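You operate a simulated robot arm through the tools that you are given. There is no shell and no other tool.

You are at the controls of a simulated robot arm. One attempt, no reset.

JOB
Turn the clamped slat end for end and gauge its filler spot.
Fine: clamp it again, no dents; leave the gauge standing on the spot.
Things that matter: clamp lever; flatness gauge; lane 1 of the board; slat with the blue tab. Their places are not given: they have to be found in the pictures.

Only the result counts: the job must be done as asked and must still hold three seconds after the hand-in. Knocking over, shifting, dropping, spilling or breaking anything else fails it.

ROBOT AND FRAMES
A 7-joint arm with a two-finger parallel gripper, fixed in place. Base frame: the origin is at the foot of the arm, x ahead of it, y to its left, z up. Units: mm, rad, N and s.
With the tool pointing down near the work surface it reaches from about 220 to 600 mm from the base axis. Its first joint turns from -1.152 to 1.152 rad. Payload 2.6 kg.
Tool frame: the origin (TCP) lies between the finger pads and is the grasp point; the fingertips stand 30 mm ahead of it; z points along the fingers, y is the line along which they close. The gripper opens to 94 mm. The fingers are 28 mm wide and 10 mm thick; the gripper's body (50 by 96 mm) begins 55 mm behind the TCP.
Orientation is told as [roll, pitch, yaw] about the base's x, y, z axes, in that order, counted from this pose: with the fingers straight down and closing along the base's y, the tool's x points along the base's -x, its y along +y and its z along -z.

CONTROLS
- The arm moves only by the tool send_rows. Its arguments are lists of equal length, an entry for each row: "fingers": the gripper command, from -1 (shut) to 1 (fully open), values between in proportion; "offset": the shift along the tool's x, y, z in m, a list of three; "rot": the turn, a rotation vector about the tool's x, y, z in rad, a list of three. In form: {"fingers": [fingers, ...], "offset": [[dx, dy, dz], ...], "rot": [[wx, wy, wz], ...]}. A call has 1 to 20 rows; each row shifts and turns the commanded pose from where the row before left it, along the tool's axes as they then stand. Rows are played at 5 a second. More than 50 mm and 0.15 rad between two rows, or a gripper value outside its range, and nothing of the call is played. A pose out of reach is approached as far as the arm can. The call stops where the force on the tool passes 40 N (or 10 N more than at its start, if that is more) or the arm is blocked; 0.2 s more then pass. The fingers move at their own pace (about 72 mm/s each) and stop on an object; they squeeze with about 34 N. The grip force told is the motor's: it shows also when the fingers shut on nothing. Time passes only in rows, and 0.2 s behind the last, so rows that do not move let the fingers close. The reply holds the time, the measured pose of the TCP, the force on the tool along the base axes, the opening and the grip force, in the units named above and with some noise, with the torque about the TCP (base axes, N m) and any sound that the robot's microphone picked up.
- Cameras (640 x 400 px; columns grow to the right, rows downward): "scene" is fixed at [53, 448.2, 579.5]; the picture's right is [-0.67, -0.75, 0.00], its down [-0.39, 0.35, -0.85] and it looks along [0.63, -0.57, -0.53] (base axes); focal length 337 px, centre (320, 200). "wrist" rides on the gripper at [76, 14, -103] in the tool frame; the picture's right is [-0.18, 0.98, 0.00], its down [-0.75, -0.14, -0.64] and it looks along [-0.63, -0.12, 0.77] (tool axes); focal length 243 px, centre (320, 200).
- get_image(camera): a new picture of that camera. No time passes.
- point_at(camera, pixels): there is no depth. For up to 12 entries [column, row, z] of the newest picture of that camera ("zoom" is the newest enlarged one), the place [x, y] in the base frame at which the ray of that pixel passes the height z, good to about 2 mm, but the place of the scene camera against the robot may be out by one fixed shift of up to 18 mm in any direction. No time passes.
- enlarge(camera, box): a new picture of the part [left, top, right, bottom] of that camera's present view, enlarged. No time passes.
- finish_job(): hands the job in; it is judged then, once.

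Leave the gripper open and the arm clear of the work at the hand-in unless told otherwise.

The tools are called after ">>>" as name(argument=value, ...) on one line, values as JSON. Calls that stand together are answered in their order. send_rows: Moves the arm, as the interface text tells. Its arguments: {"type":"object","properties":{"fingers":{"type":"array","items":{"type":"number"}},"offset":{"type":"array","items":{"type":"array","items":{"type":"number"}}},"rot":{"type":"array","items":{"type":"array","items":{"type":"number"}}}},"required":["fingers","offset","rot"]} The other tools are called the same way: get_image (camera) takes a picture; point_at (camera, pixels) gives the place at which the rays of pixels pass given heights; enlarge (camera, box) takes an enlarged picture of a part of a camera's view; finish_job () hands the job in.

At the start:

```text
time_s: 0.0
eef_pos: [388.7, 174.5, 255.2]
tool_rot: [-0.001, 0.0, 0.0]
ft_force: [0.5, -0.6, -0.1]
wrist_torque: [0.0, -0.02, 0.02]
opening: 93.9
gripper_force: 0.1
```

scene: 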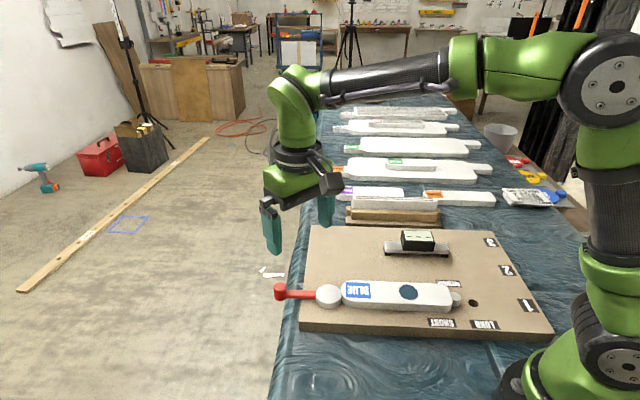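
wrist: 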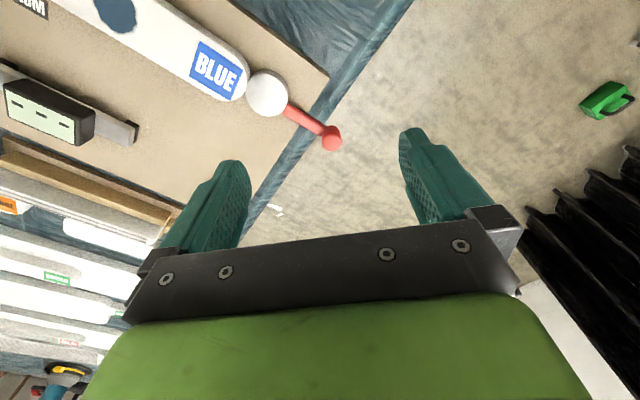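

I see the board with a slat (blue label "BLUE"), a red lever at about (290,292), a gauge-like thing at (418,243). I'll enlarge the scene picture to see details.

>>> enlarge(camera="scene", box=[260, 210, 560, 400])

>>> enlarge(camera="wrist", box=[0, 0, 400, 250])

```text
2.11 times, centred on (410, 305) of scene
```

zoom: 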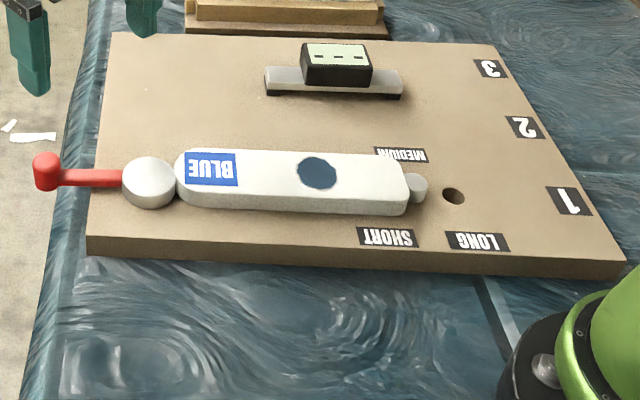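

```text
1.60 times, centred on (200, 125) of wrist
```

zoom: 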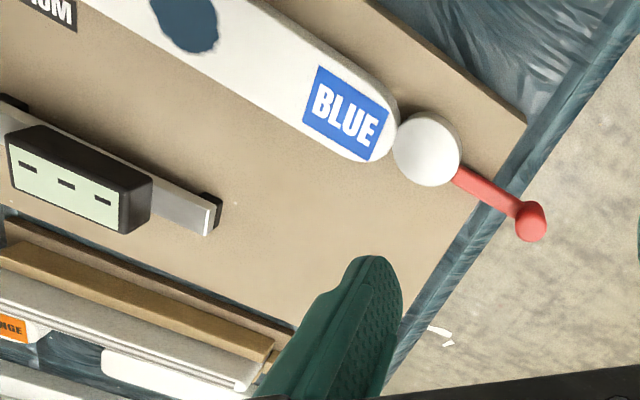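

I'll triangulate: disc centre, knob, label corners in both pictures at several heights.

>>> get_image(camera="wrist")

>>> get_image(camera="scene")

>>> point_at(camera="wrist", pixels=[[267, 93, 0], [267, 93, 30], [267, 93, 60], [331, 138, 0], [331, 138, 30], [331, 138, 60], [329, 76, 0], [329, 76, 30], [201, 40, 30], [237, 98, 30], [247, 72, 30], [113, 12, 30]])

>>> point_at(camera="scene", pixels=[[329, 296, 0], [329, 296, 30], [329, 296, 60], [281, 291, 0], [281, 291, 30], [281, 291, 60], [302, 323, 0], [302, 323, 30], [371, 282, 30], [408, 292, 30], [455, 299, 30], [472, 303, 30]])

```text
taken
```

wrist: 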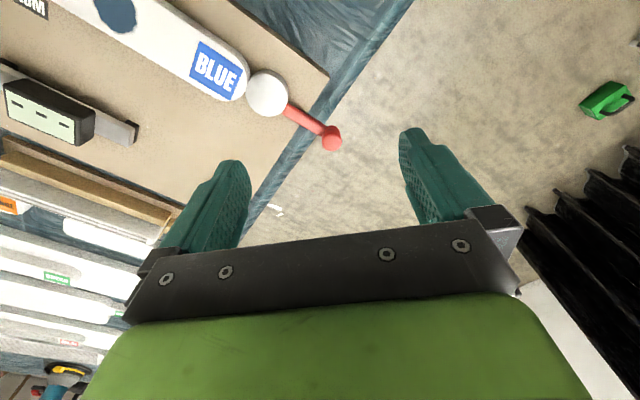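

```text
taken
```

scene: 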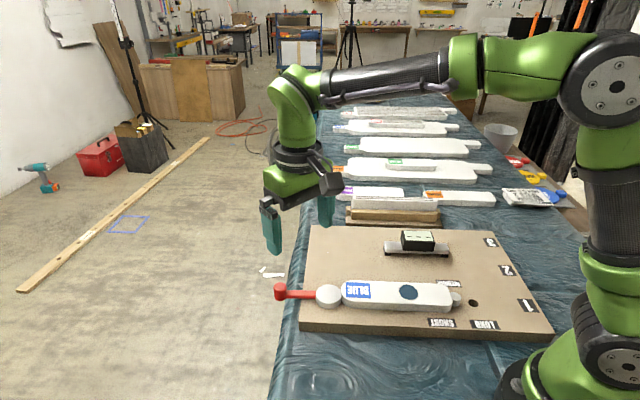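

```text
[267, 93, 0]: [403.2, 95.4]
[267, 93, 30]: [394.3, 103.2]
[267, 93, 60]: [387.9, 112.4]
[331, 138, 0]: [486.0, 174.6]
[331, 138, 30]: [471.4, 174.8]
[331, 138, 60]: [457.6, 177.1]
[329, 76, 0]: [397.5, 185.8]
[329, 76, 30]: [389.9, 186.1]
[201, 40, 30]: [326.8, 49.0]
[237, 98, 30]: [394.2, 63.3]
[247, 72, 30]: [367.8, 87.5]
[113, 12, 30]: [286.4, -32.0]
```

```text
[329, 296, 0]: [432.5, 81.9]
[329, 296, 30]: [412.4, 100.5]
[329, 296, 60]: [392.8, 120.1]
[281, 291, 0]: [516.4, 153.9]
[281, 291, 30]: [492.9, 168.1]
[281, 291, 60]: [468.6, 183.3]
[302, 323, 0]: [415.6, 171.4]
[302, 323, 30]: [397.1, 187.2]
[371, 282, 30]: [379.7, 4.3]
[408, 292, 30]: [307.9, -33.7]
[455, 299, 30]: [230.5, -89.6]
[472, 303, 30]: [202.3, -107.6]
```

The slat lies in lane 1 between the cam disc (red lever) and a peg at the MEDIUM hole. I now raise the arm, move it back over the board, and tilt the tool so the wrist camera looks nearly straight down.

>>> send_rows(fingers=[1, 1, 1, 1, 1, 1, 1, 1, 1, 1, 1, 1], offset=[[0, 0, -0.03], [0, 0, -0.03], [0.025, -0.03, 0], [0.025, -0.03, 0], [0.025, -0.03, 0], [0.025, -0.03, 0], [0.025, -0.03, 0], [0, 0, 0], [0, 0, 0], [0, 0, 0], [0, 0, 0], [0, 0, 0]], rot=[[0, 0, 0], [0, 0, 0], [0, 0, 0], [0, 0, 0], [0, 0, 0], [0, 0, 0], [0, 0, 0], [0, 0.13, 0], [0, 0.13, 0], [0, 0.13, 0], [0, 0.13, 0], [0, 0.13, 0]])

>>> get_image(camera="wrist")

>>> get_image(camera="scene")

```text
time_s: 2.6
eef_pos: [264.0, 25.0, 316.8]
tool_rot: [0.001, 0.65, 0.0]
ft_force: [-0.5, -0.2, -0.2]
wrist_torque: [0.0, -0.03, 0.0]
opening: 94.1
gripper_force: 0.0
```

```text
taken
```

wrist: 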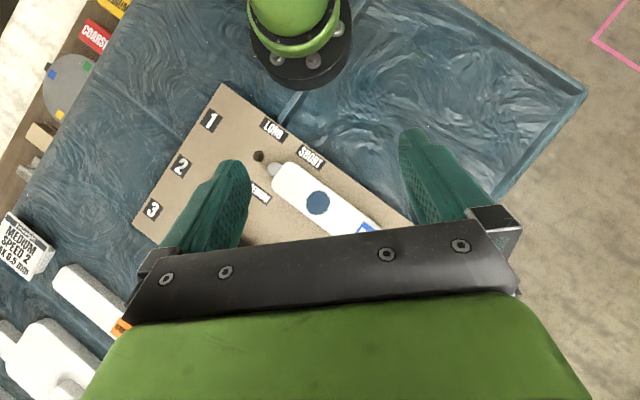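

```text
taken
```

scene: 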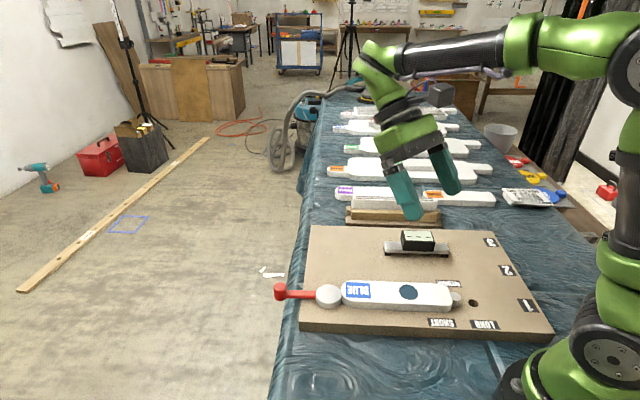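

The wrist camera's picture top points toward the base. I'll reduce the tilt to about 0.3 and move ahead to x≈385 so the whole lane and the gauge are in view.

>>> send_rows(fingers=[1, 1, 1, 1, 1, 1, 1], offset=[[0, 0, 0], [0, 0, 0], [0, 0, 0], [-0.03, -0.0025, -0.004], [-0.03, -0.0025, -0.004], [-0.03, -0.0025, -0.004], [-0.03, -0.0025, -0.004]], rot=[[0, -0.117, 0], [0, -0.117, 0], [0, -0.117, 0], [0, 0, 0], [0, 0, 0], [0, 0, 0], [0, 0, 0]])

>>> get_image(camera="wrist")

```text
time_s: 4.2
eef_pos: [382.8, 16.7, 295.4]
tool_rot: [0.001, 0.299, 0.0]
ft_force: [-0.3, 0.4, -0.4]
wrist_torque: [0.05, -0.02, -0.01]
opening: 94.0
gripper_force: 0.0
```

```text
taken
```

wrist: 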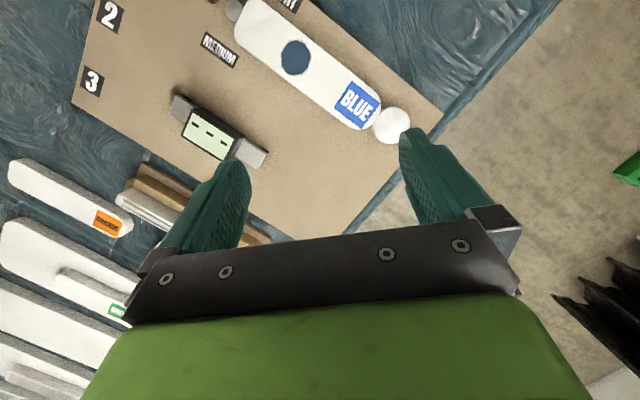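

Good view: gauge at (212,130), slat (305,65), disc (392,125). Enlarge for detail.

>>> enlarge(camera="wrist", box=[60, 0, 460, 250])

>>> enlarge(camera="scene", box=[360, 215, 500, 345])

```text
1.60 times, centred on (260, 125) of wrist
```

zoom: 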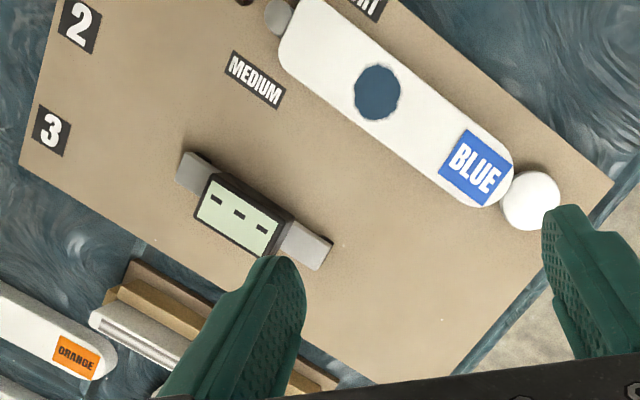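

```text
3.08 times, centred on (430, 280) of scene
```

zoom: 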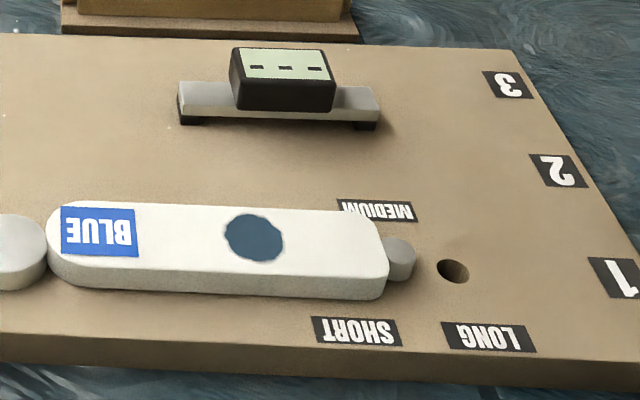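

Now I query the same features in this second wrist view to triangulate heights.

>>> point_at(camera="wrist", pixels=[[391.3, 125, 0], [391.3, 125, 40], [351.3, 80.6, 0], [351.3, 80.6, 40], [362.5, 128.8, 0], [362.5, 128.8, 40], [295.6, 58.1, 0], [295.6, 58.1, 40], [442.5, 116.3, 0], [442.5, 116.3, 40]])

```text
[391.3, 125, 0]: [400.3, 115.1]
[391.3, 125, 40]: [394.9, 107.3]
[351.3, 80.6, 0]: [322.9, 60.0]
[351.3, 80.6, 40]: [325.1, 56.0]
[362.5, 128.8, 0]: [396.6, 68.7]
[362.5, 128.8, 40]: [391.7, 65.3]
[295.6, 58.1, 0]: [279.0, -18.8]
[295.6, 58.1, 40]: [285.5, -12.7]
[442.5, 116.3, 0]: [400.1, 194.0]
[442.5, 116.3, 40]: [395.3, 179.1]
```

Disc top z≈42, slat top z≈50, board top ≈25 by rough triangulation. Next a nearer view of the lever: untilt and go to about (430,140,230).

>>> send_rows(fingers=[1, 1, 1, 1, 1, 1, 1], offset=[[0, 0, 0], [0, 0, 0], [0, 0, 0], [-0.012, 0.031, 0.016], [-0.012, 0.031, 0.016], [-0.012, 0.031, 0.016], [-0.012, 0.031, 0.016]], rot=[[0, -0.1, 0], [0, -0.1, 0], [0, -0.1, 0], [0, 0, 0], [0, 0, 0], [0, 0, 0], [0, 0, 0]])

>>> get_image(camera="wrist")

>>> enlarge(camera="wrist", box=[160, 0, 480, 200])

```text
time_s: 5.8
eef_pos: [432.1, 139.3, 233.0]
tool_rot: [-0.001, -0.001, -0.002]
ft_force: [-0.8, 0.3, -0.7]
wrist_torque: [0.02, -0.03, -0.03]
opening: 93.8
gripper_force: 0.1
```

```text
taken
```

wrist: 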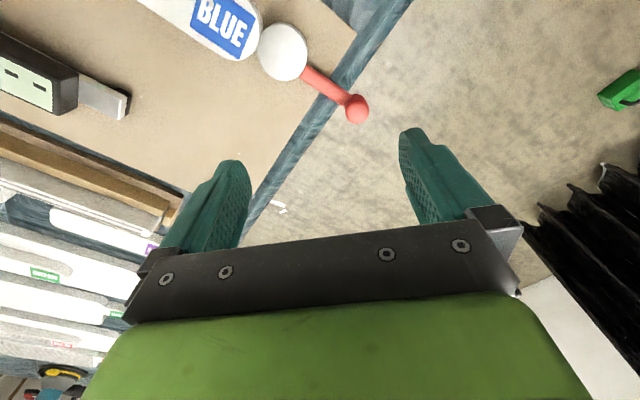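

```text
2.00 times, centred on (320, 100) of wrist
```

zoom: 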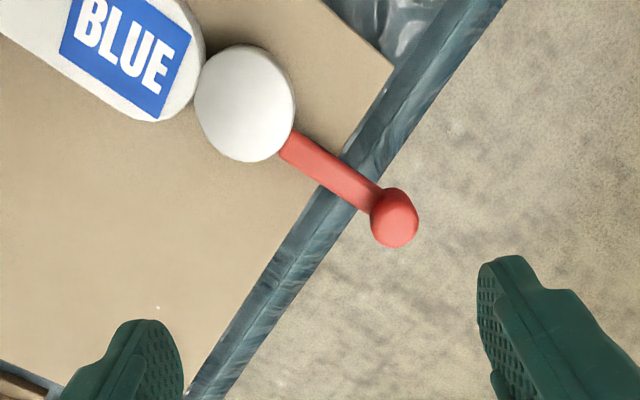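

I query disc centre (zoom 245,103), knob top (394,216), lever middle (335,178), board corner (393,66), label corners at several heights.

>>> point_at(camera="zoom", pixels=[[245, 103, 20], [245, 103, 50], [394, 212, 20], [394, 212, 50], [335, 180, 20], [335, 180, 50], [393, 66, 0], [393, 66, 30], [190, 38, 30], [190, 38, 60], [159, 120, 30], [159, 120, 60]])

```text
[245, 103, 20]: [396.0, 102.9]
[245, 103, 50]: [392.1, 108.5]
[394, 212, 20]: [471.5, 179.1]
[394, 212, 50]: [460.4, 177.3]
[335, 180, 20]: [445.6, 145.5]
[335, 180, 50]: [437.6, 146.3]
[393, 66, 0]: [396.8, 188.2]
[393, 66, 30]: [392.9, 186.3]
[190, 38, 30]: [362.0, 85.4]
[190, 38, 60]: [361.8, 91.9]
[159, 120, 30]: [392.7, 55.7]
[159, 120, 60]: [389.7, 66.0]
```

I'll zoom more strongly here to read features to sub-pixel accuracy.

>>> enlarge(camera="wrist", box=[250, 20, 378, 130])

>>> enlarge(camera="scene", box=[260, 250, 380, 350])

```text
3.64 times, centred on (314, 75) of wrist
```

zoom: 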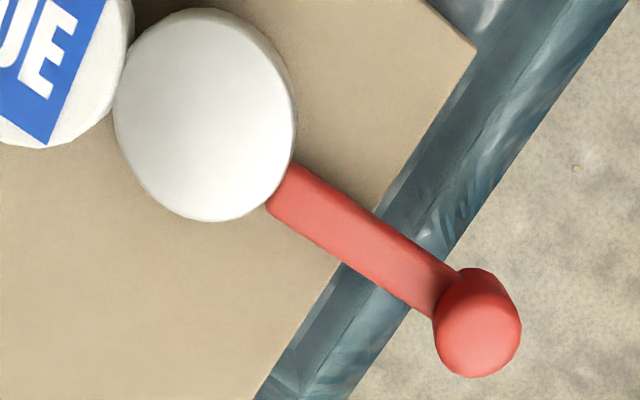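

```text
4.00 times, centred on (320, 300) of scene
```

zoom: 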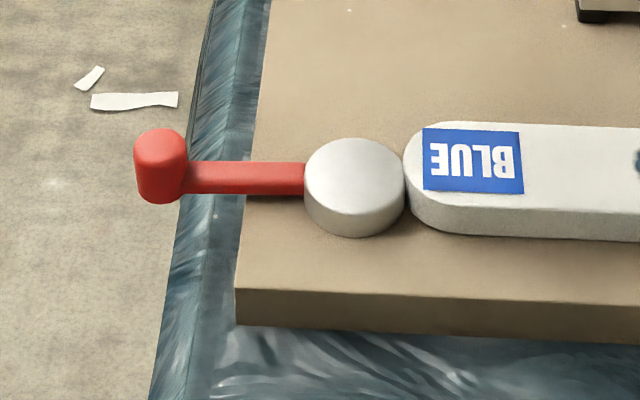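

I query knob top centre in both cameras (wrist (357.4,110.2); scene (280,285.5)).

>>> point_at(camera="wrist", pixels=[[357.4, 110.2, 30], [357.4, 110.2, 50], [307, 48, 40], [366, 33.5, 20], [366, 33.5, 30]])

>>> point_at(camera="scene", pixels=[[280, 285.5, 30], [280, 285.5, 50], [328.8, 293, 40], [299, 321.8, 20], [299, 321.8, 30], [409, 292, 40]])

```text
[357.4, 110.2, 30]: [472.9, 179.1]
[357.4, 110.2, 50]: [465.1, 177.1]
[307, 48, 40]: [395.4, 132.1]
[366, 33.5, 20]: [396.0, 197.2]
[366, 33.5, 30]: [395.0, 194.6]
```

```text
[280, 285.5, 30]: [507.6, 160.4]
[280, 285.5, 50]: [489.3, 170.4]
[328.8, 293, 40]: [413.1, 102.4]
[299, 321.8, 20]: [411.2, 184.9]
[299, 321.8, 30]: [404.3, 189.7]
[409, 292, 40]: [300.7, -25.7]
```

Knob centre about (462,176), top z≈56; disc centre about (393,107); lane direction ≈46°. I'll yaw the tool by +0.80 rad so the fingers close tangentially to the lever, staying at this height, and look again.

>>> send_rows(fingers=[1, 1, 1, 1, 1, 1, 1], offset=[[0, 0, 0], [0, 0, 0], [0, 0, 0], [0, 0, 0], [0, 0, 0], [0, 0, 0], [0, 0, 0]], rot=[[0, 0, -0.1333], [0, 0, -0.1333], [0, 0, -0.1333], [0, 0, -0.1333], [0, 0, -0.1333], [0, 0, -0.1333], [0, 0, 0]])

>>> get_image(camera="wrist")

```text
time_s: 7.4
eef_pos: [432.0, 138.5, 232.7]
tool_rot: [0.0, -0.001, 0.8]
ft_force: [0.1, 0.3, 0.5]
wrist_torque: [-0.01, 0.02, 0.01]
opening: 94.0
gripper_force: 0.1
```

```text
taken
```

wrist: 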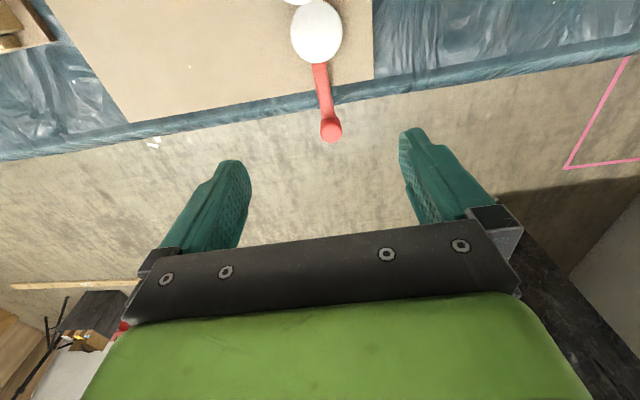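

Lever at columns 318–330. Zoom and query disc and knob here.

>>> enlarge(camera="wrist", box=[260, 0, 388, 150])

>>> point_at(camera="wrist", pixels=[[316, 32, 30], [316, 32, 42], [316, 32, 50], [330, 131, 30], [330, 131, 45], [330, 131, 60], [374, 78, 24], [131, 122, 24], [374, 78, 10], [131, 122, 10]])

```text
2.67 times, centred on (324, 75) of wrist
```

zoom: 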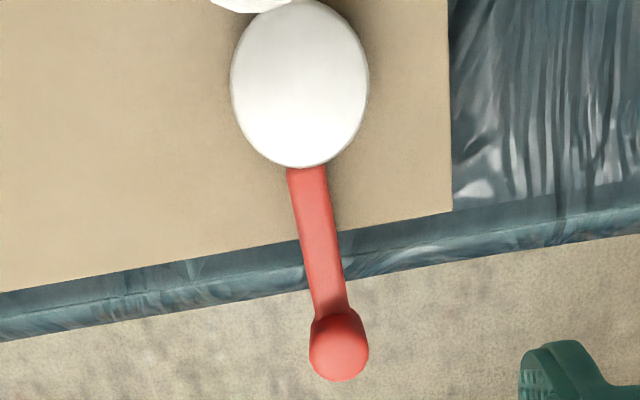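

```text
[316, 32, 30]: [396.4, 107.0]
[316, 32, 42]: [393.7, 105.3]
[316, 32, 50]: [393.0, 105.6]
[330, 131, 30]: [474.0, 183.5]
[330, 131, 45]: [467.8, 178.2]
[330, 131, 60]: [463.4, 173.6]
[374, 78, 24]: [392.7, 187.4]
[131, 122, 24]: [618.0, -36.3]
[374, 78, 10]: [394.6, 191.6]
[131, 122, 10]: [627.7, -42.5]
```

Knob at about (463.5,176), lane angle ≈45° (0.787 rad). I move above the knob and down to z≈100 first.

>>> send_rows(fingers=[1, 1, 1, 1, 1, 1, 1], offset=[[-0.0244, 0.0018, 0], [-0.0244, 0.0018, 0], [0, 0, 0.033], [0, 0, 0.033], [0, 0, 0.033], [0, 0, 0.033], [0, 0, 0]], rot=[[0, 0, 0.0065], [0, 0, 0.0065], [0, 0, 0], [0, 0, 0], [0, 0, 0], [0, 0, 0], [0, 0, 0]])

>>> get_image(camera="wrist")

>>> enlarge(camera="scene", box=[230, 200, 390, 340])

```text
time_s: 9.0
eef_pos: [462.1, 175.9, 101.3]
tool_rot: [0.001, 0.001, 0.787]
ft_force: [-1.4, 0.0, 0.2]
wrist_torque: [0.02, -0.02, 0.04]
opening: 93.9
gripper_force: 0.0
```

```text
taken
```

wrist: 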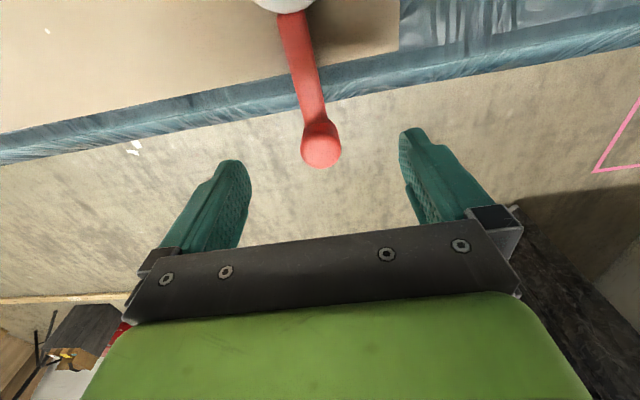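

```text
2.86 times, centred on (310, 270) of scene
```

zoom: 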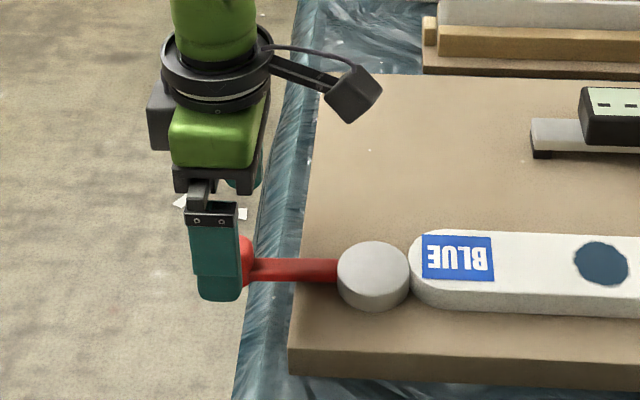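

I check where the knob top (320,150) lies in this closer view.

>>> point_at(camera="wrist", pixels=[[320, 149, 45], [320, 149, 55], [320, 149, 60], [287, 20, 40], [400, 52, 24]])

```text
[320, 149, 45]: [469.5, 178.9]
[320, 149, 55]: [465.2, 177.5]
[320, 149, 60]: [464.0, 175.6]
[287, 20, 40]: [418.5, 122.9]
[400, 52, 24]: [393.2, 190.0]
```

Knob is centred within ~2 mm. I descend to z≈62 and let the fingers close on the knob.

>>> send_rows(fingers=[1, 1, 1, -1, -1, -1, -1], offset=[[-0.002, -0.001, 0.013], [0, 0, 0.013], [0, 0, 0.013], [0, 0, 0], [0, 0, 0], [0, 0, 0], [0, 0, 0]], rot=[[0, 0, 0], [0, 0, 0], [0, 0, 0], [0, 0, 0], [0, 0, 0], [0, 0, 0], [0, 0, 0]])

>>> get_image(camera="wrist")

>>> enlarge(camera="scene", box=[230, 200, 390, 340])

```text
time_s: 10.6
eef_pos: [464.3, 177.1, 59.5]
tool_rot: [0.002, -0.001, 0.787]
ft_force: [0.5, 2.5, -3.0]
wrist_torque: [0.14, -0.13, -0.09]
opening: 27.1
gripper_force: 44.7
```

```text
taken
```

wrist: 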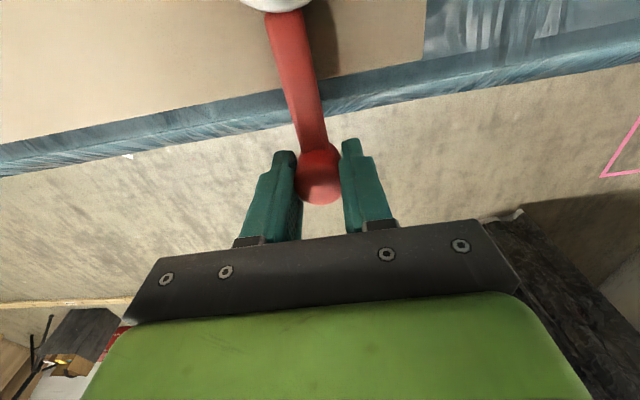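

```text
2.86 times, centred on (310, 270) of scene
```

zoom: 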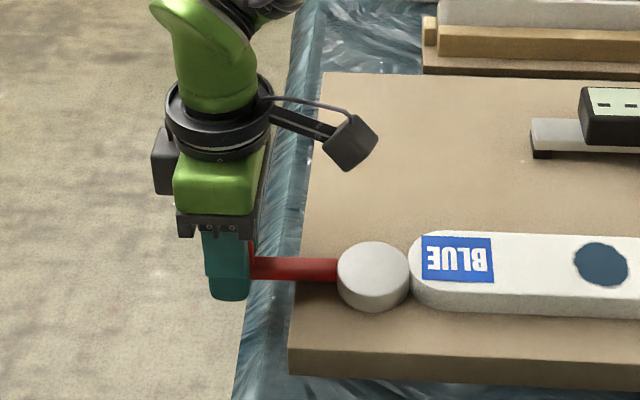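

Knob held (27 mm). I now try swinging the lever clockwise (toward lane 2 side) a small 0.08 rad, along an arc of ~96 mm radius, and read the force.

>>> send_rows(fingers=[-1, -1, -1], offset=[[0.0001, -0.00384, 0], [0.0001, -0.00384, 0], [0, 0, 0]], rot=[[0, 0, 0.04], [0, 0, 0.04], [0, 0, 0]])

```text
time_s: 11.4
eef_pos: [470.3, 172.1, 60.4]
tool_rot: [0.001, -0.004, 0.706]
ft_force: [7.7, 9.8, -10.5]
wrist_torque: [-0.26, 0.27, -0.08]
opening: 27.0
gripper_force: 44.8
```

It moves with modest force. I continue the swing by 0.4 rad.

>>> send_rows(fingers=[-1, -1, -1, -1, -1, -1], offset=[[0.0003, -0.00767, 0], [0.0003, -0.00767, 0], [0.0003, -0.00767, 0], [0.0003, -0.00767, 0], [0.0003, -0.00767, 0], [0, 0, 0]], rot=[[0, 0, 0.08], [0, 0, 0.08], [0, 0, 0.08], [0, 0, 0.08], [0, 0, 0.08], [0, 0, 0]])

>>> enlarge(camera="scene", box=[230, 200, 390, 340])

```text
time_s: 12.8
eef_pos: [491.0, 137.1, 59.9]
tool_rot: [-0.004, -0.005, 0.306]
ft_force: [23.9, 6.5, -10.5]
wrist_torque: [-0.1, 0.56, 0.03]
opening: 27.3
gripper_force: 44.9
```

```text
2.86 times, centred on (310, 270) of scene
```

zoom: 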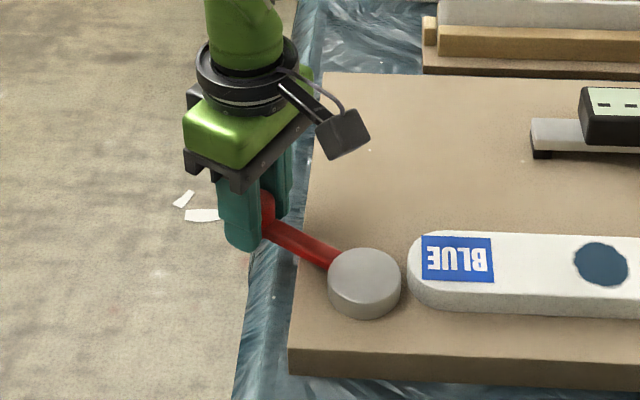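

The cam clears the slat as the lever swings. I check the wrist view to estimate the pivot more exactly.

>>> get_image(camera="wrist")

>>> enlarge(camera="scene", box=[280, 240, 370, 330])

```text
taken
```

wrist: 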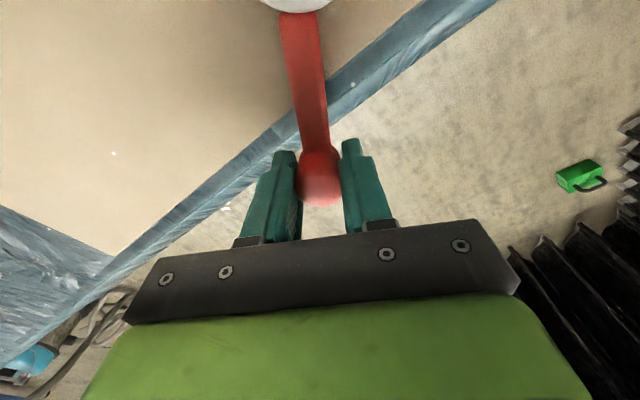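

```text
4.44 times, centred on (325, 285) of scene
```

zoom: 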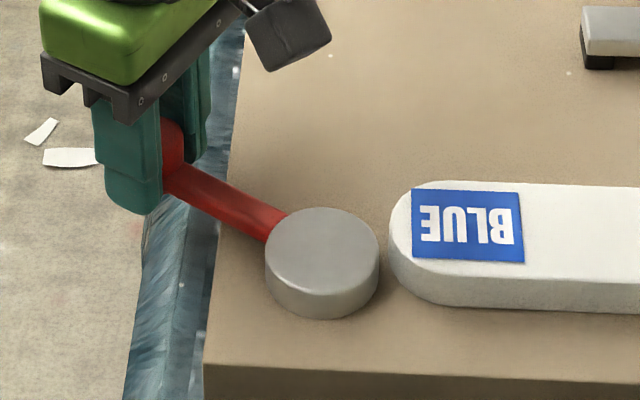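

I measure the lever's centreline in this view at lever height.

>>> enlarge(camera="wrist", box=[240, 0, 400, 220])

>>> point_at(camera="wrist", pixels=[[299, 14, 38], [305, 60, 38], [311, 100, 38], [320, 180, 56], [299, 14, 42], [311, 100, 42]])

```text
1.82 times, centred on (320, 110) of wrist
```

zoom: 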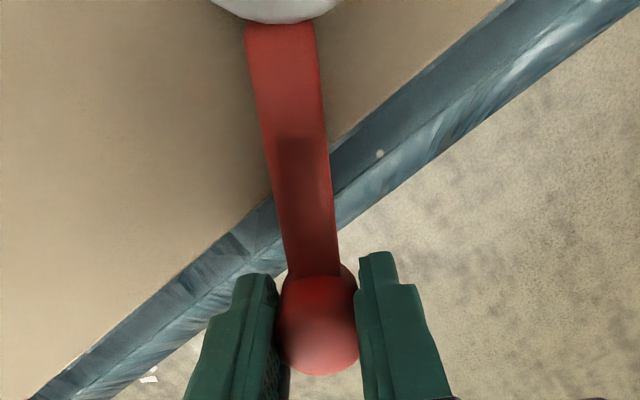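

```text
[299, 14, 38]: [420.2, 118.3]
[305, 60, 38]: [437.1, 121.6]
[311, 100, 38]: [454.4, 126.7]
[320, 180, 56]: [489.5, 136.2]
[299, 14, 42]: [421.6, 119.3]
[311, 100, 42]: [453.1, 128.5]
```

Lever is at 14.5°, pivot ≈(404,114), radius ≈88. I loosen the fingers to 33 mm (straddling the knob) to free the side load, then push on along an 88 mm arc for about 1.05 rad more.

>>> send_rows(fingers=[-0.3, -0.3, -0.3, -0.3, -0.3, -0.3, -0.3], offset=[[0, 0, 0], [0, 0, 0], [0.0005, -0.0095, 0], [0.0005, -0.0095, 0], [0.0005, -0.0095, 0], [0.0005, -0.0095, 0], [0, 0, 0]], rot=[[0, 0, 0], [0, 0, 0.03], [0, 0, 0.108], [0, 0, 0.108], [0, 0, 0.108], [0, 0, 0.108], [0, 0, 0]])

>>> get_image(camera="wrist")

>>> enlarge(camera="scene", box=[260, 220, 390, 330])

```text
time_s: 14.4
eef_pos: [491.4, 99.7, 61.1]
tool_rot: [0.0, -0.001, -0.159]
ft_force: [0.5, 0.9, 0.2]
wrist_torque: [-0.01, 0.0, 0.01]
opening: 32.9
gripper_force: 0.0
```

```text
taken
```

wrist: 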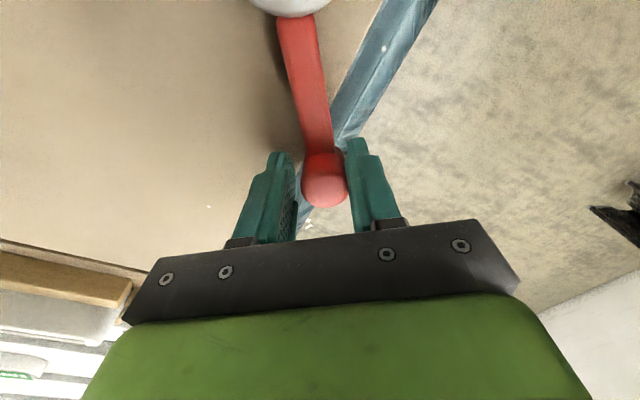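

```text
3.64 times, centred on (325, 275) of scene
```

zoom: 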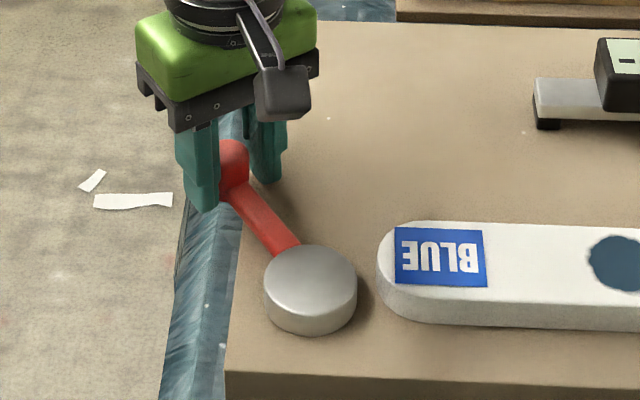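

It swings freely with no force, the gap to the slat is growing. I continue about 0.63 rad more to reach roughly 90° from the clamped position.

>>> send_rows(fingers=[-0.3, -0.3, -0.3, -0.3, -0.3, -0.3, -0.3], offset=[[0.0005, -0.0095, 0], [0.0005, -0.0095, 0], [0.0005, -0.0095, 0], [0.0005, -0.0095, 0], [0.0005, -0.0095, 0], [0.0005, -0.0095, 0], [0, 0, 0]], rot=[[0, 0, 0.108], [0, 0, 0.108], [0, 0, 0.108], [0, 0, 0.108], [0, 0, 0.108], [0, 0, 0.108], [0, 0, 0]])

>>> get_image(camera="wrist")

>>> enlarge(camera="scene", box=[260, 220, 390, 330])

```text
time_s: 16.0
eef_pos: [465.5, 51.1, 61.9]
tool_rot: [0.003, 0.001, -0.801]
ft_force: [4.6, 8.5, -1.6]
wrist_torque: [-0.08, -0.08, 0.13]
opening: 38.7
gripper_force: 5.2
```

```text
taken
```

wrist: 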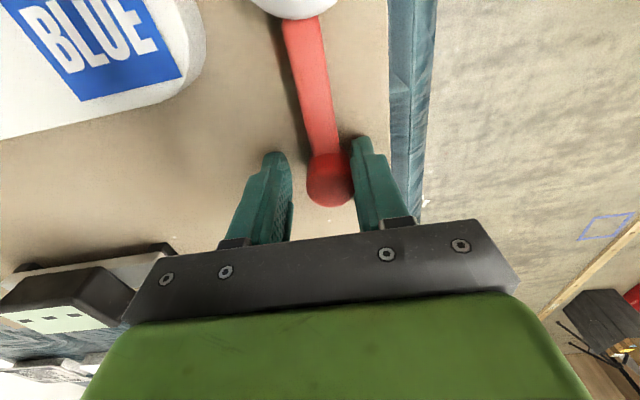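

```text
3.64 times, centred on (325, 275) of scene
```

zoom: 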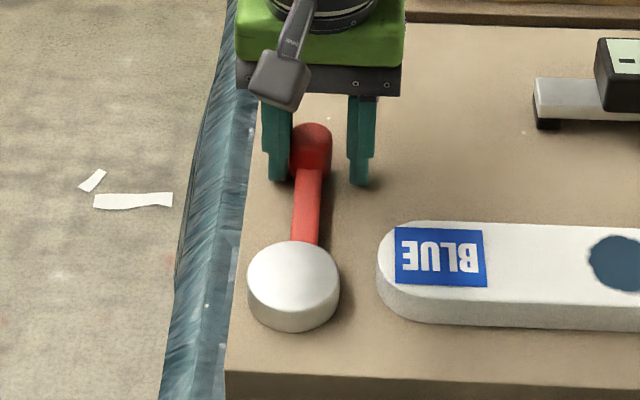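

The lever reached its end stop (~87° turned; finger was pushed with a few N). I back off slightly, open and lift straight up.

>>> send_rows(fingers=[-0.1, 0.3, 0.3, 0.3, 0.3, 0.6, 1], offset=[[0, 0.004, 0], [0, 0.002, 0], [0, 0, -0.02], [0, 0, -0.04], [0, 0, -0.045], [0, 0, -0.045], [0, 0, -0.04]], rot=[[0, 0, 0], [0, 0, 0], [0, 0, 0], [0, 0, 0], [0, 0, 0], [0, 0, 0], [0, 0, 0]])

>>> get_image(camera="wrist")

>>> get_image(camera="scene")

```text
time_s: 17.6
eef_pos: [470.4, 54.3, 252.6]
tool_rot: [-0.001, -0.001, -0.802]
ft_force: [-0.2, -0.1, 0.2]
wrist_torque: [-0.03, 0.0, -0.03]
opening: 94.1
gripper_force: 0.1
```

```text
taken
```

wrist: 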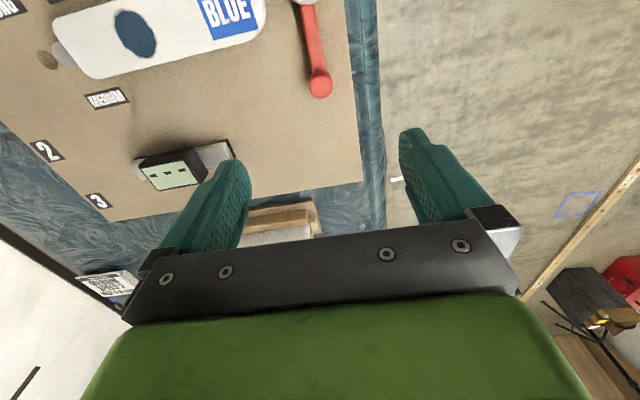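

```text
taken
```

scene: 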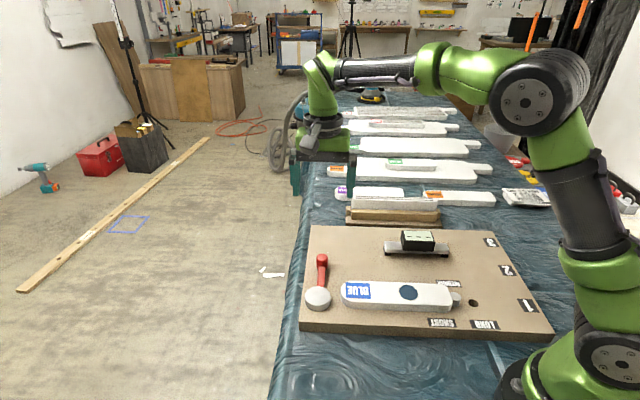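

Released. I keep this yaw (lane is horizontal in the picture) and move along so that the slat is centred: target about (335,-22,250).

>>> send_rows(fingers=[1, 1, 1, 1, 1], offset=[[0.01, -0.0375, 0], [0.01, -0.0375, 0], [0.01, -0.0375, 0], [0.01, -0.0375, 0], [0, 0, 0]], rot=[[0, 0, 0], [0, 0, 0], [0, 0, 0], [0, 0, 0], [0, 0, 0]])

>>> get_image(camera="wrist")

>>> enlarge(camera="wrist", box=[140, 0, 460, 180])

```text
time_s: 18.8
eef_pos: [334.8, -20.7, 248.7]
tool_rot: [0.0, 0.001, -0.801]
ft_force: [-0.6, -0.4, 1.0]
wrist_torque: [0.0, 0.04, 0.02]
opening: 94.1
gripper_force: 0.1
```

```text
taken
```

wrist: 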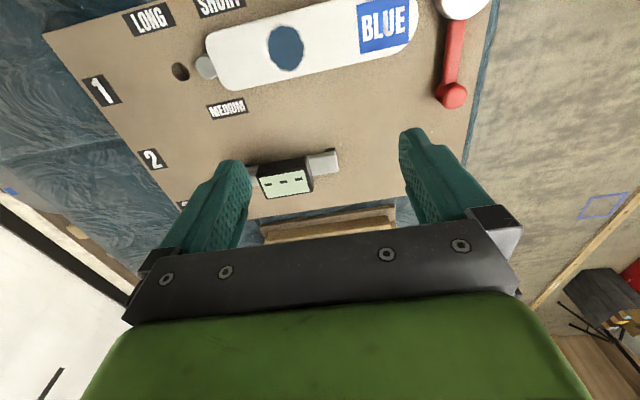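

```text
2.00 times, centred on (300, 90) of wrist
```

zoom: 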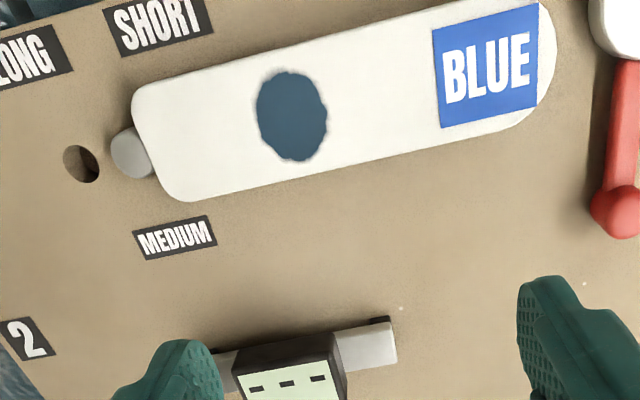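

Excellent view. I query label corners, spot, slat edges and ends, peg, hole and gauge parts at candidate heights.

>>> point_at(camera="zoom", pixels=[[537, 3, 30], [537, 3, 60], [545, 102, 30], [545, 102, 60], [292, 115, 30], [292, 115, 60], [441, 128, 45], [433, 31, 45], [132, 153, 40], [82, 163, 24], [174, 238, 24], [160, 22, 24]])

>>> point_at(camera="zoom", pixels=[[131, 100, 45], [150, 86, 45], [300, 44, 45], [420, 10, 45], [160, 190, 45], [190, 201, 45], [320, 172, 45], [480, 133, 45], [556, 50, 45], [145, 147, 45], [380, 345, 40], [285, 385, 50]])

```text
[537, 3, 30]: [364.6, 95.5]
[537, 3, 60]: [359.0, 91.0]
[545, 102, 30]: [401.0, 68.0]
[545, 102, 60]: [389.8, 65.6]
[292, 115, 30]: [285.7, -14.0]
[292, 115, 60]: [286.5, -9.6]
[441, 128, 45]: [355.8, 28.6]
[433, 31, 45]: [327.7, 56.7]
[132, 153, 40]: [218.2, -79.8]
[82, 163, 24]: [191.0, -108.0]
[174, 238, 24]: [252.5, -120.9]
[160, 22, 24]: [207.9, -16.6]
```

```text
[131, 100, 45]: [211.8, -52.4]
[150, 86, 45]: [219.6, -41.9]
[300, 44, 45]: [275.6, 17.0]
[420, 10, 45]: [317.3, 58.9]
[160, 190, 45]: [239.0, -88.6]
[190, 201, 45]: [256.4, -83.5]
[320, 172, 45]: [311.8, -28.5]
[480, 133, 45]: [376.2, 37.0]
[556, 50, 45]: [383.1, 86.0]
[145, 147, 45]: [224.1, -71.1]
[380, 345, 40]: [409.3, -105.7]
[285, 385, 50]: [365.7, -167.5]
```

Slat: axis ≈45.5°, centre ≈(305,6), about 222 × 57 mm, spot at (286,-11) i.e. 25 mm from the middle toward the peg end. I'll test the wrist range: go above the middle of the slat and turn to yaw −2.347 rad at height.

>>> send_rows(fingers=[1, 1, 1, 1, 1, 1, 1, 1, 1, 1, 1, 1, 1, 1], offset=[[0.02, -0.0015, 0], [0.02, -0.0015, 0], [0, 0, 0], [0, 0, 0], [0, 0, 0], [0, 0, 0], [0, 0, 0], [0, 0, 0], [0, 0, 0], [0, 0, 0], [0, 0, 0], [0, 0, 0], [0, 0, 0], [0, 0, 0]], rot=[[0, 0, 0], [0, 0, 0], [0, 0, 0.1405], [0, 0, 0.1405], [0, 0, 0.1405], [0, 0, 0.1405], [0, 0, 0.1405], [0, 0, 0.1405], [0, 0, 0.1405], [0, 0, 0.1405], [0, 0, 0.1405], [0, 0, 0.1405], [0, 0, 0.1405], [0, 0, 0]])

>>> get_image(camera="wrist")

>>> get_image(camera="scene")

```text
time_s: 21.8
eef_pos: [304.7, 7.0, 251.9]
tool_rot: [0.001, 0.0, -2.352]
ft_force: [-0.1, -0.2, 1.0]
wrist_torque: [0.01, 0.0, -0.02]
opening: 94.0
gripper_force: 0.0
```

```text
taken
```

wrist: 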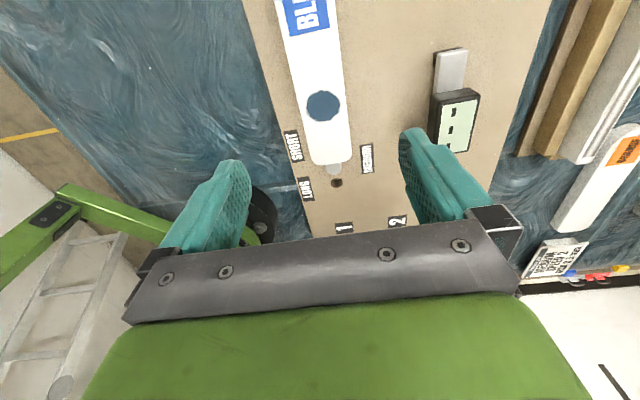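

```text
taken
```

scene: 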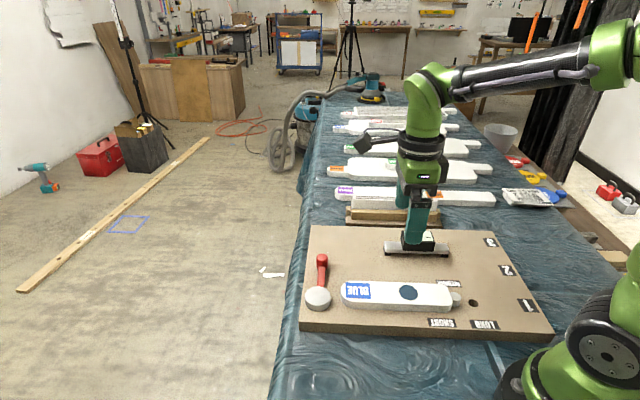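

Yaw −2.35 is reachable. I use this view to refine slat, spot, and peg positions.

>>> enlarge(camera="wrist", box=[240, 0, 480, 200])

```text
2.00 times, centred on (360, 100) of wrist
```

zoom: 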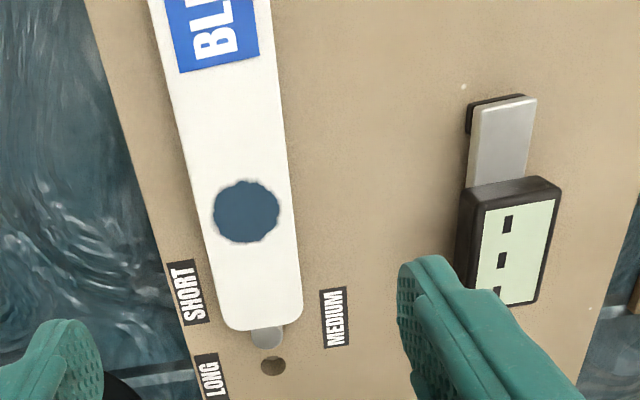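

>>> point_at(camera="zoom", pixels=[[246, 211, 30], [246, 211, 60], [264, 329, 30], [264, 329, 60], [168, 72, 50], [198, 200, 50], [277, 72, 50], [291, 200, 50], [266, 338, 40], [273, 366, 24], [180, 71, 50], [260, 52, 50]])

>>> point_at(camera="zoom", pixels=[[334, 318, 24], [182, 293, 24], [467, 135, 30], [503, 140, 40], [533, 98, 40], [470, 108, 40], [560, 185, 55], [465, 190, 55], [541, 303, 55]])

```text
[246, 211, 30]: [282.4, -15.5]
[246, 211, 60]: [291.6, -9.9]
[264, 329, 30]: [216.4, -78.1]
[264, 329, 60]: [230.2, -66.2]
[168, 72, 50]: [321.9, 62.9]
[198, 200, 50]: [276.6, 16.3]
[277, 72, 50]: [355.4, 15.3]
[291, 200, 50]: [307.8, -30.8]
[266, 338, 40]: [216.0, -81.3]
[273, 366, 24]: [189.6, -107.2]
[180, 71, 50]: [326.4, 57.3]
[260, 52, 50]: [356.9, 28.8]
```

```text
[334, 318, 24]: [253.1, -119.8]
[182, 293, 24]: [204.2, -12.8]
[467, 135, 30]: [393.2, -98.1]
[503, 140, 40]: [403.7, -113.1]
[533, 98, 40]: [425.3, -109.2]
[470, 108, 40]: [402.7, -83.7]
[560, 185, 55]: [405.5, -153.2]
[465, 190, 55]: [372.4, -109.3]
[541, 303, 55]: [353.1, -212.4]
```

Consistent: spot (286,-12), slat middle (305,6), peg (217,-80), slat top z≈46, board top z≈24. I turn now to yaw +0.794 (rest of the range test), then will grasp there.

>>> send_rows(fingers=[1, 1, 1, 1, 1, 1, 1, 1, 1, 1, 1, 1, 1, 1, 1, 1, 1, 1, 1, 1], offset=[[0, 0, 0], [0, 0, 0], [0, 0, 0], [0, 0, 0], [0, 0, 0], [0, 0, 0], [0, 0, 0], [0, 0, 0], [0, 0, 0], [0, 0, 0], [0, 0, 0], [0, 0, 0], [0, 0, 0], [0, 0, 0], [0, 0, 0], [0, 0, 0], [0, 0, 0], [0, 0, 0], [0, 0, 0], [0, 0, 0]], rot=[[0, 0, -0.149], [0, 0, -0.149], [0, 0, -0.149], [0, 0, -0.149], [0, 0, -0.149], [0, 0, -0.149], [0, 0, -0.149], [0, 0, -0.149], [0, 0, -0.149], [0, 0, -0.149], [0, 0, -0.149], [0, 0, -0.149], [0, 0, -0.149], [0, 0, -0.149], [0, 0, -0.149], [0, 0, -0.149], [0, 0, -0.149], [0, 0, -0.149], [0, 0, -0.149], [0, 0, -0.149]])

```text
time_s: 26.0
eef_pos: [305.2, 5.6, 251.8]
tool_rot: [0.001, -0.001, 0.635]
ft_force: [-0.6, 0.3, -0.3]
wrist_torque: [0.01, -0.01, 0.03]
opening: 94.0
gripper_force: 0.1
```

Yaw now 0.635. I finish the yaw to 0.793 and descend to z≈110.

>>> send_rows(fingers=[1, 1, 1, 1, 1, 1, 1], offset=[[0, 0, 0], [0, 0, 0], [0, 0, 0.035], [0, 0, 0.035], [0, 0, 0.035], [0, 0, 0.035], [0, 0, 0]], rot=[[0, 0, -0.08], [0, 0, -0.078], [0, 0, 0], [0, 0, 0], [0, 0, 0], [0, 0, 0], [0, 0, 0]])

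>>> get_image(camera="wrist")

>>> enlarge(camera="scene", box=[290, 180, 530, 340])

```text
time_s: 27.6
eef_pos: [304.8, 4.9, 112.9]
tool_rot: [0.001, -0.002, 0.792]
ft_force: [-0.2, -0.4, 0.4]
wrist_torque: [0.03, 0.01, 0.0]
opening: 93.8
gripper_force: 0.2
```

```text
taken
```

wrist: 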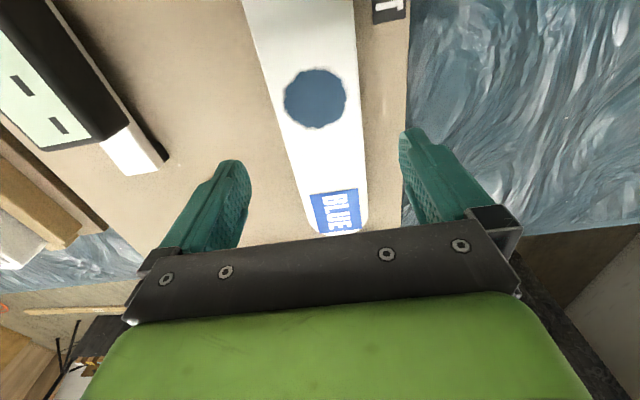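

```text
2.50 times, centred on (410, 260) of scene
```

zoom: 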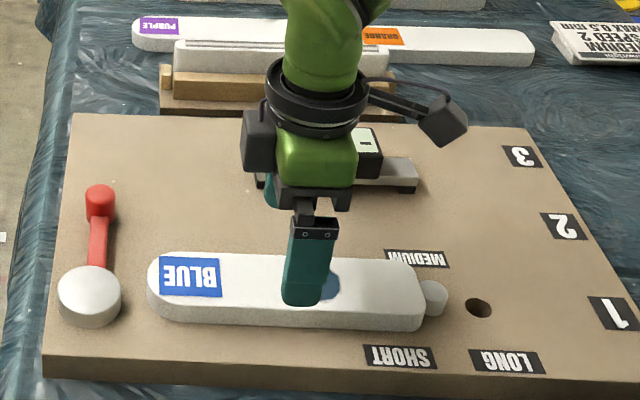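

I verify the slat's position in this close view (spot centre (315,98); edges near row 150).

>>> point_at(camera="wrist", pixels=[[315, 98, 40], [315, 98, 46], [315, 98, 52], [258, 50, 46], [361, 50, 46], [294, 150, 46], [367, 150, 46], [310, 192, 46], [358, 188, 46]])

```text
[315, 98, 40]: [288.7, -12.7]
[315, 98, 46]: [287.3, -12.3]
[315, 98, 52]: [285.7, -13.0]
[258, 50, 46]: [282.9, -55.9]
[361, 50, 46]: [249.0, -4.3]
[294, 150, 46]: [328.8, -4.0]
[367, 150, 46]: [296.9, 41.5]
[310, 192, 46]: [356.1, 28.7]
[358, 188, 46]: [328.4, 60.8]
```

Slat centre is about 2 mm off the tool centre; I correct, descend to TCP z≈59.5 (tips ≈5 mm above the board), then close.

>>> send_rows(fingers=[1, 1, 1, 1], offset=[[0, 0.002, 0.018], [0, 0, 0.018], [0, 0, 0.0165], [0, 0, 0]], rot=[[0, 0, 0], [0, 0, 0], [0, 0, 0], [0, 0, 0]])

>>> enlarge(camera="scene", box=[330, 220, 490, 340])

```text
time_s: 28.6
eef_pos: [302.8, 5.9, 60.7]
tool_rot: [0.001, 0.001, 0.788]
ft_force: [-4.3, -3.1, 17.4]
wrist_torque: [0.44, 0.89, 0.28]
opening: 94.1
gripper_force: 0.0
```

```text
3.33 times, centred on (410, 280) of scene
```

zoom: 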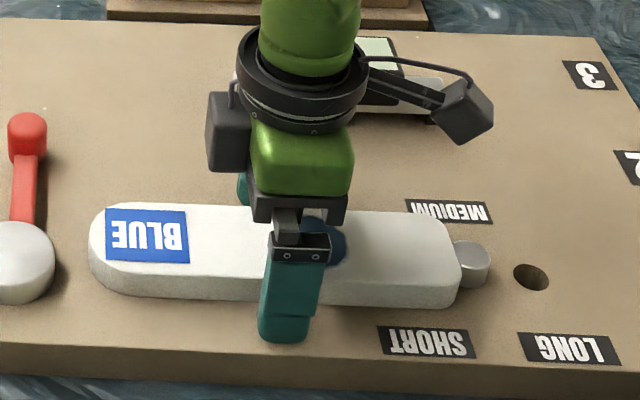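

A contact force of 17 N: the fingertips are touching the board, so the board top is at about z=30. I raise 5 mm and check the force goes away.

>>> send_rows(fingers=[1, 1], offset=[[0, 0, -0.005], [0, 0, 0]], rot=[[0, 0, 0], [0, 0, 0]])

>>> get_image(camera="wrist")

```text
time_s: 29.2
eef_pos: [303.1, 7.0, 64.2]
tool_rot: [0.0, 0.001, 0.792]
ft_force: [-0.1, -0.2, -0.3]
wrist_torque: [0.02, 0.04, -0.02]
opening: 93.9
gripper_force: 0.0
```

```text
taken
```

wrist: 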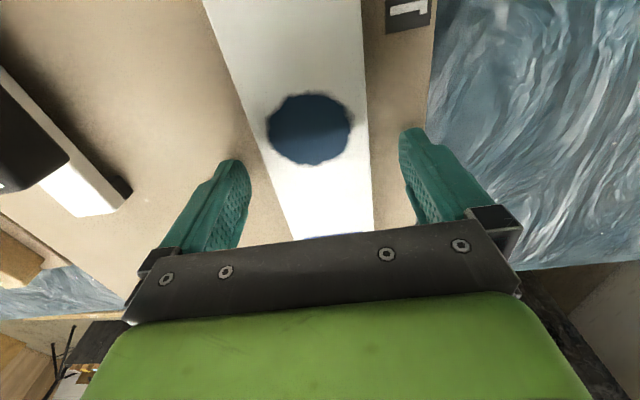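

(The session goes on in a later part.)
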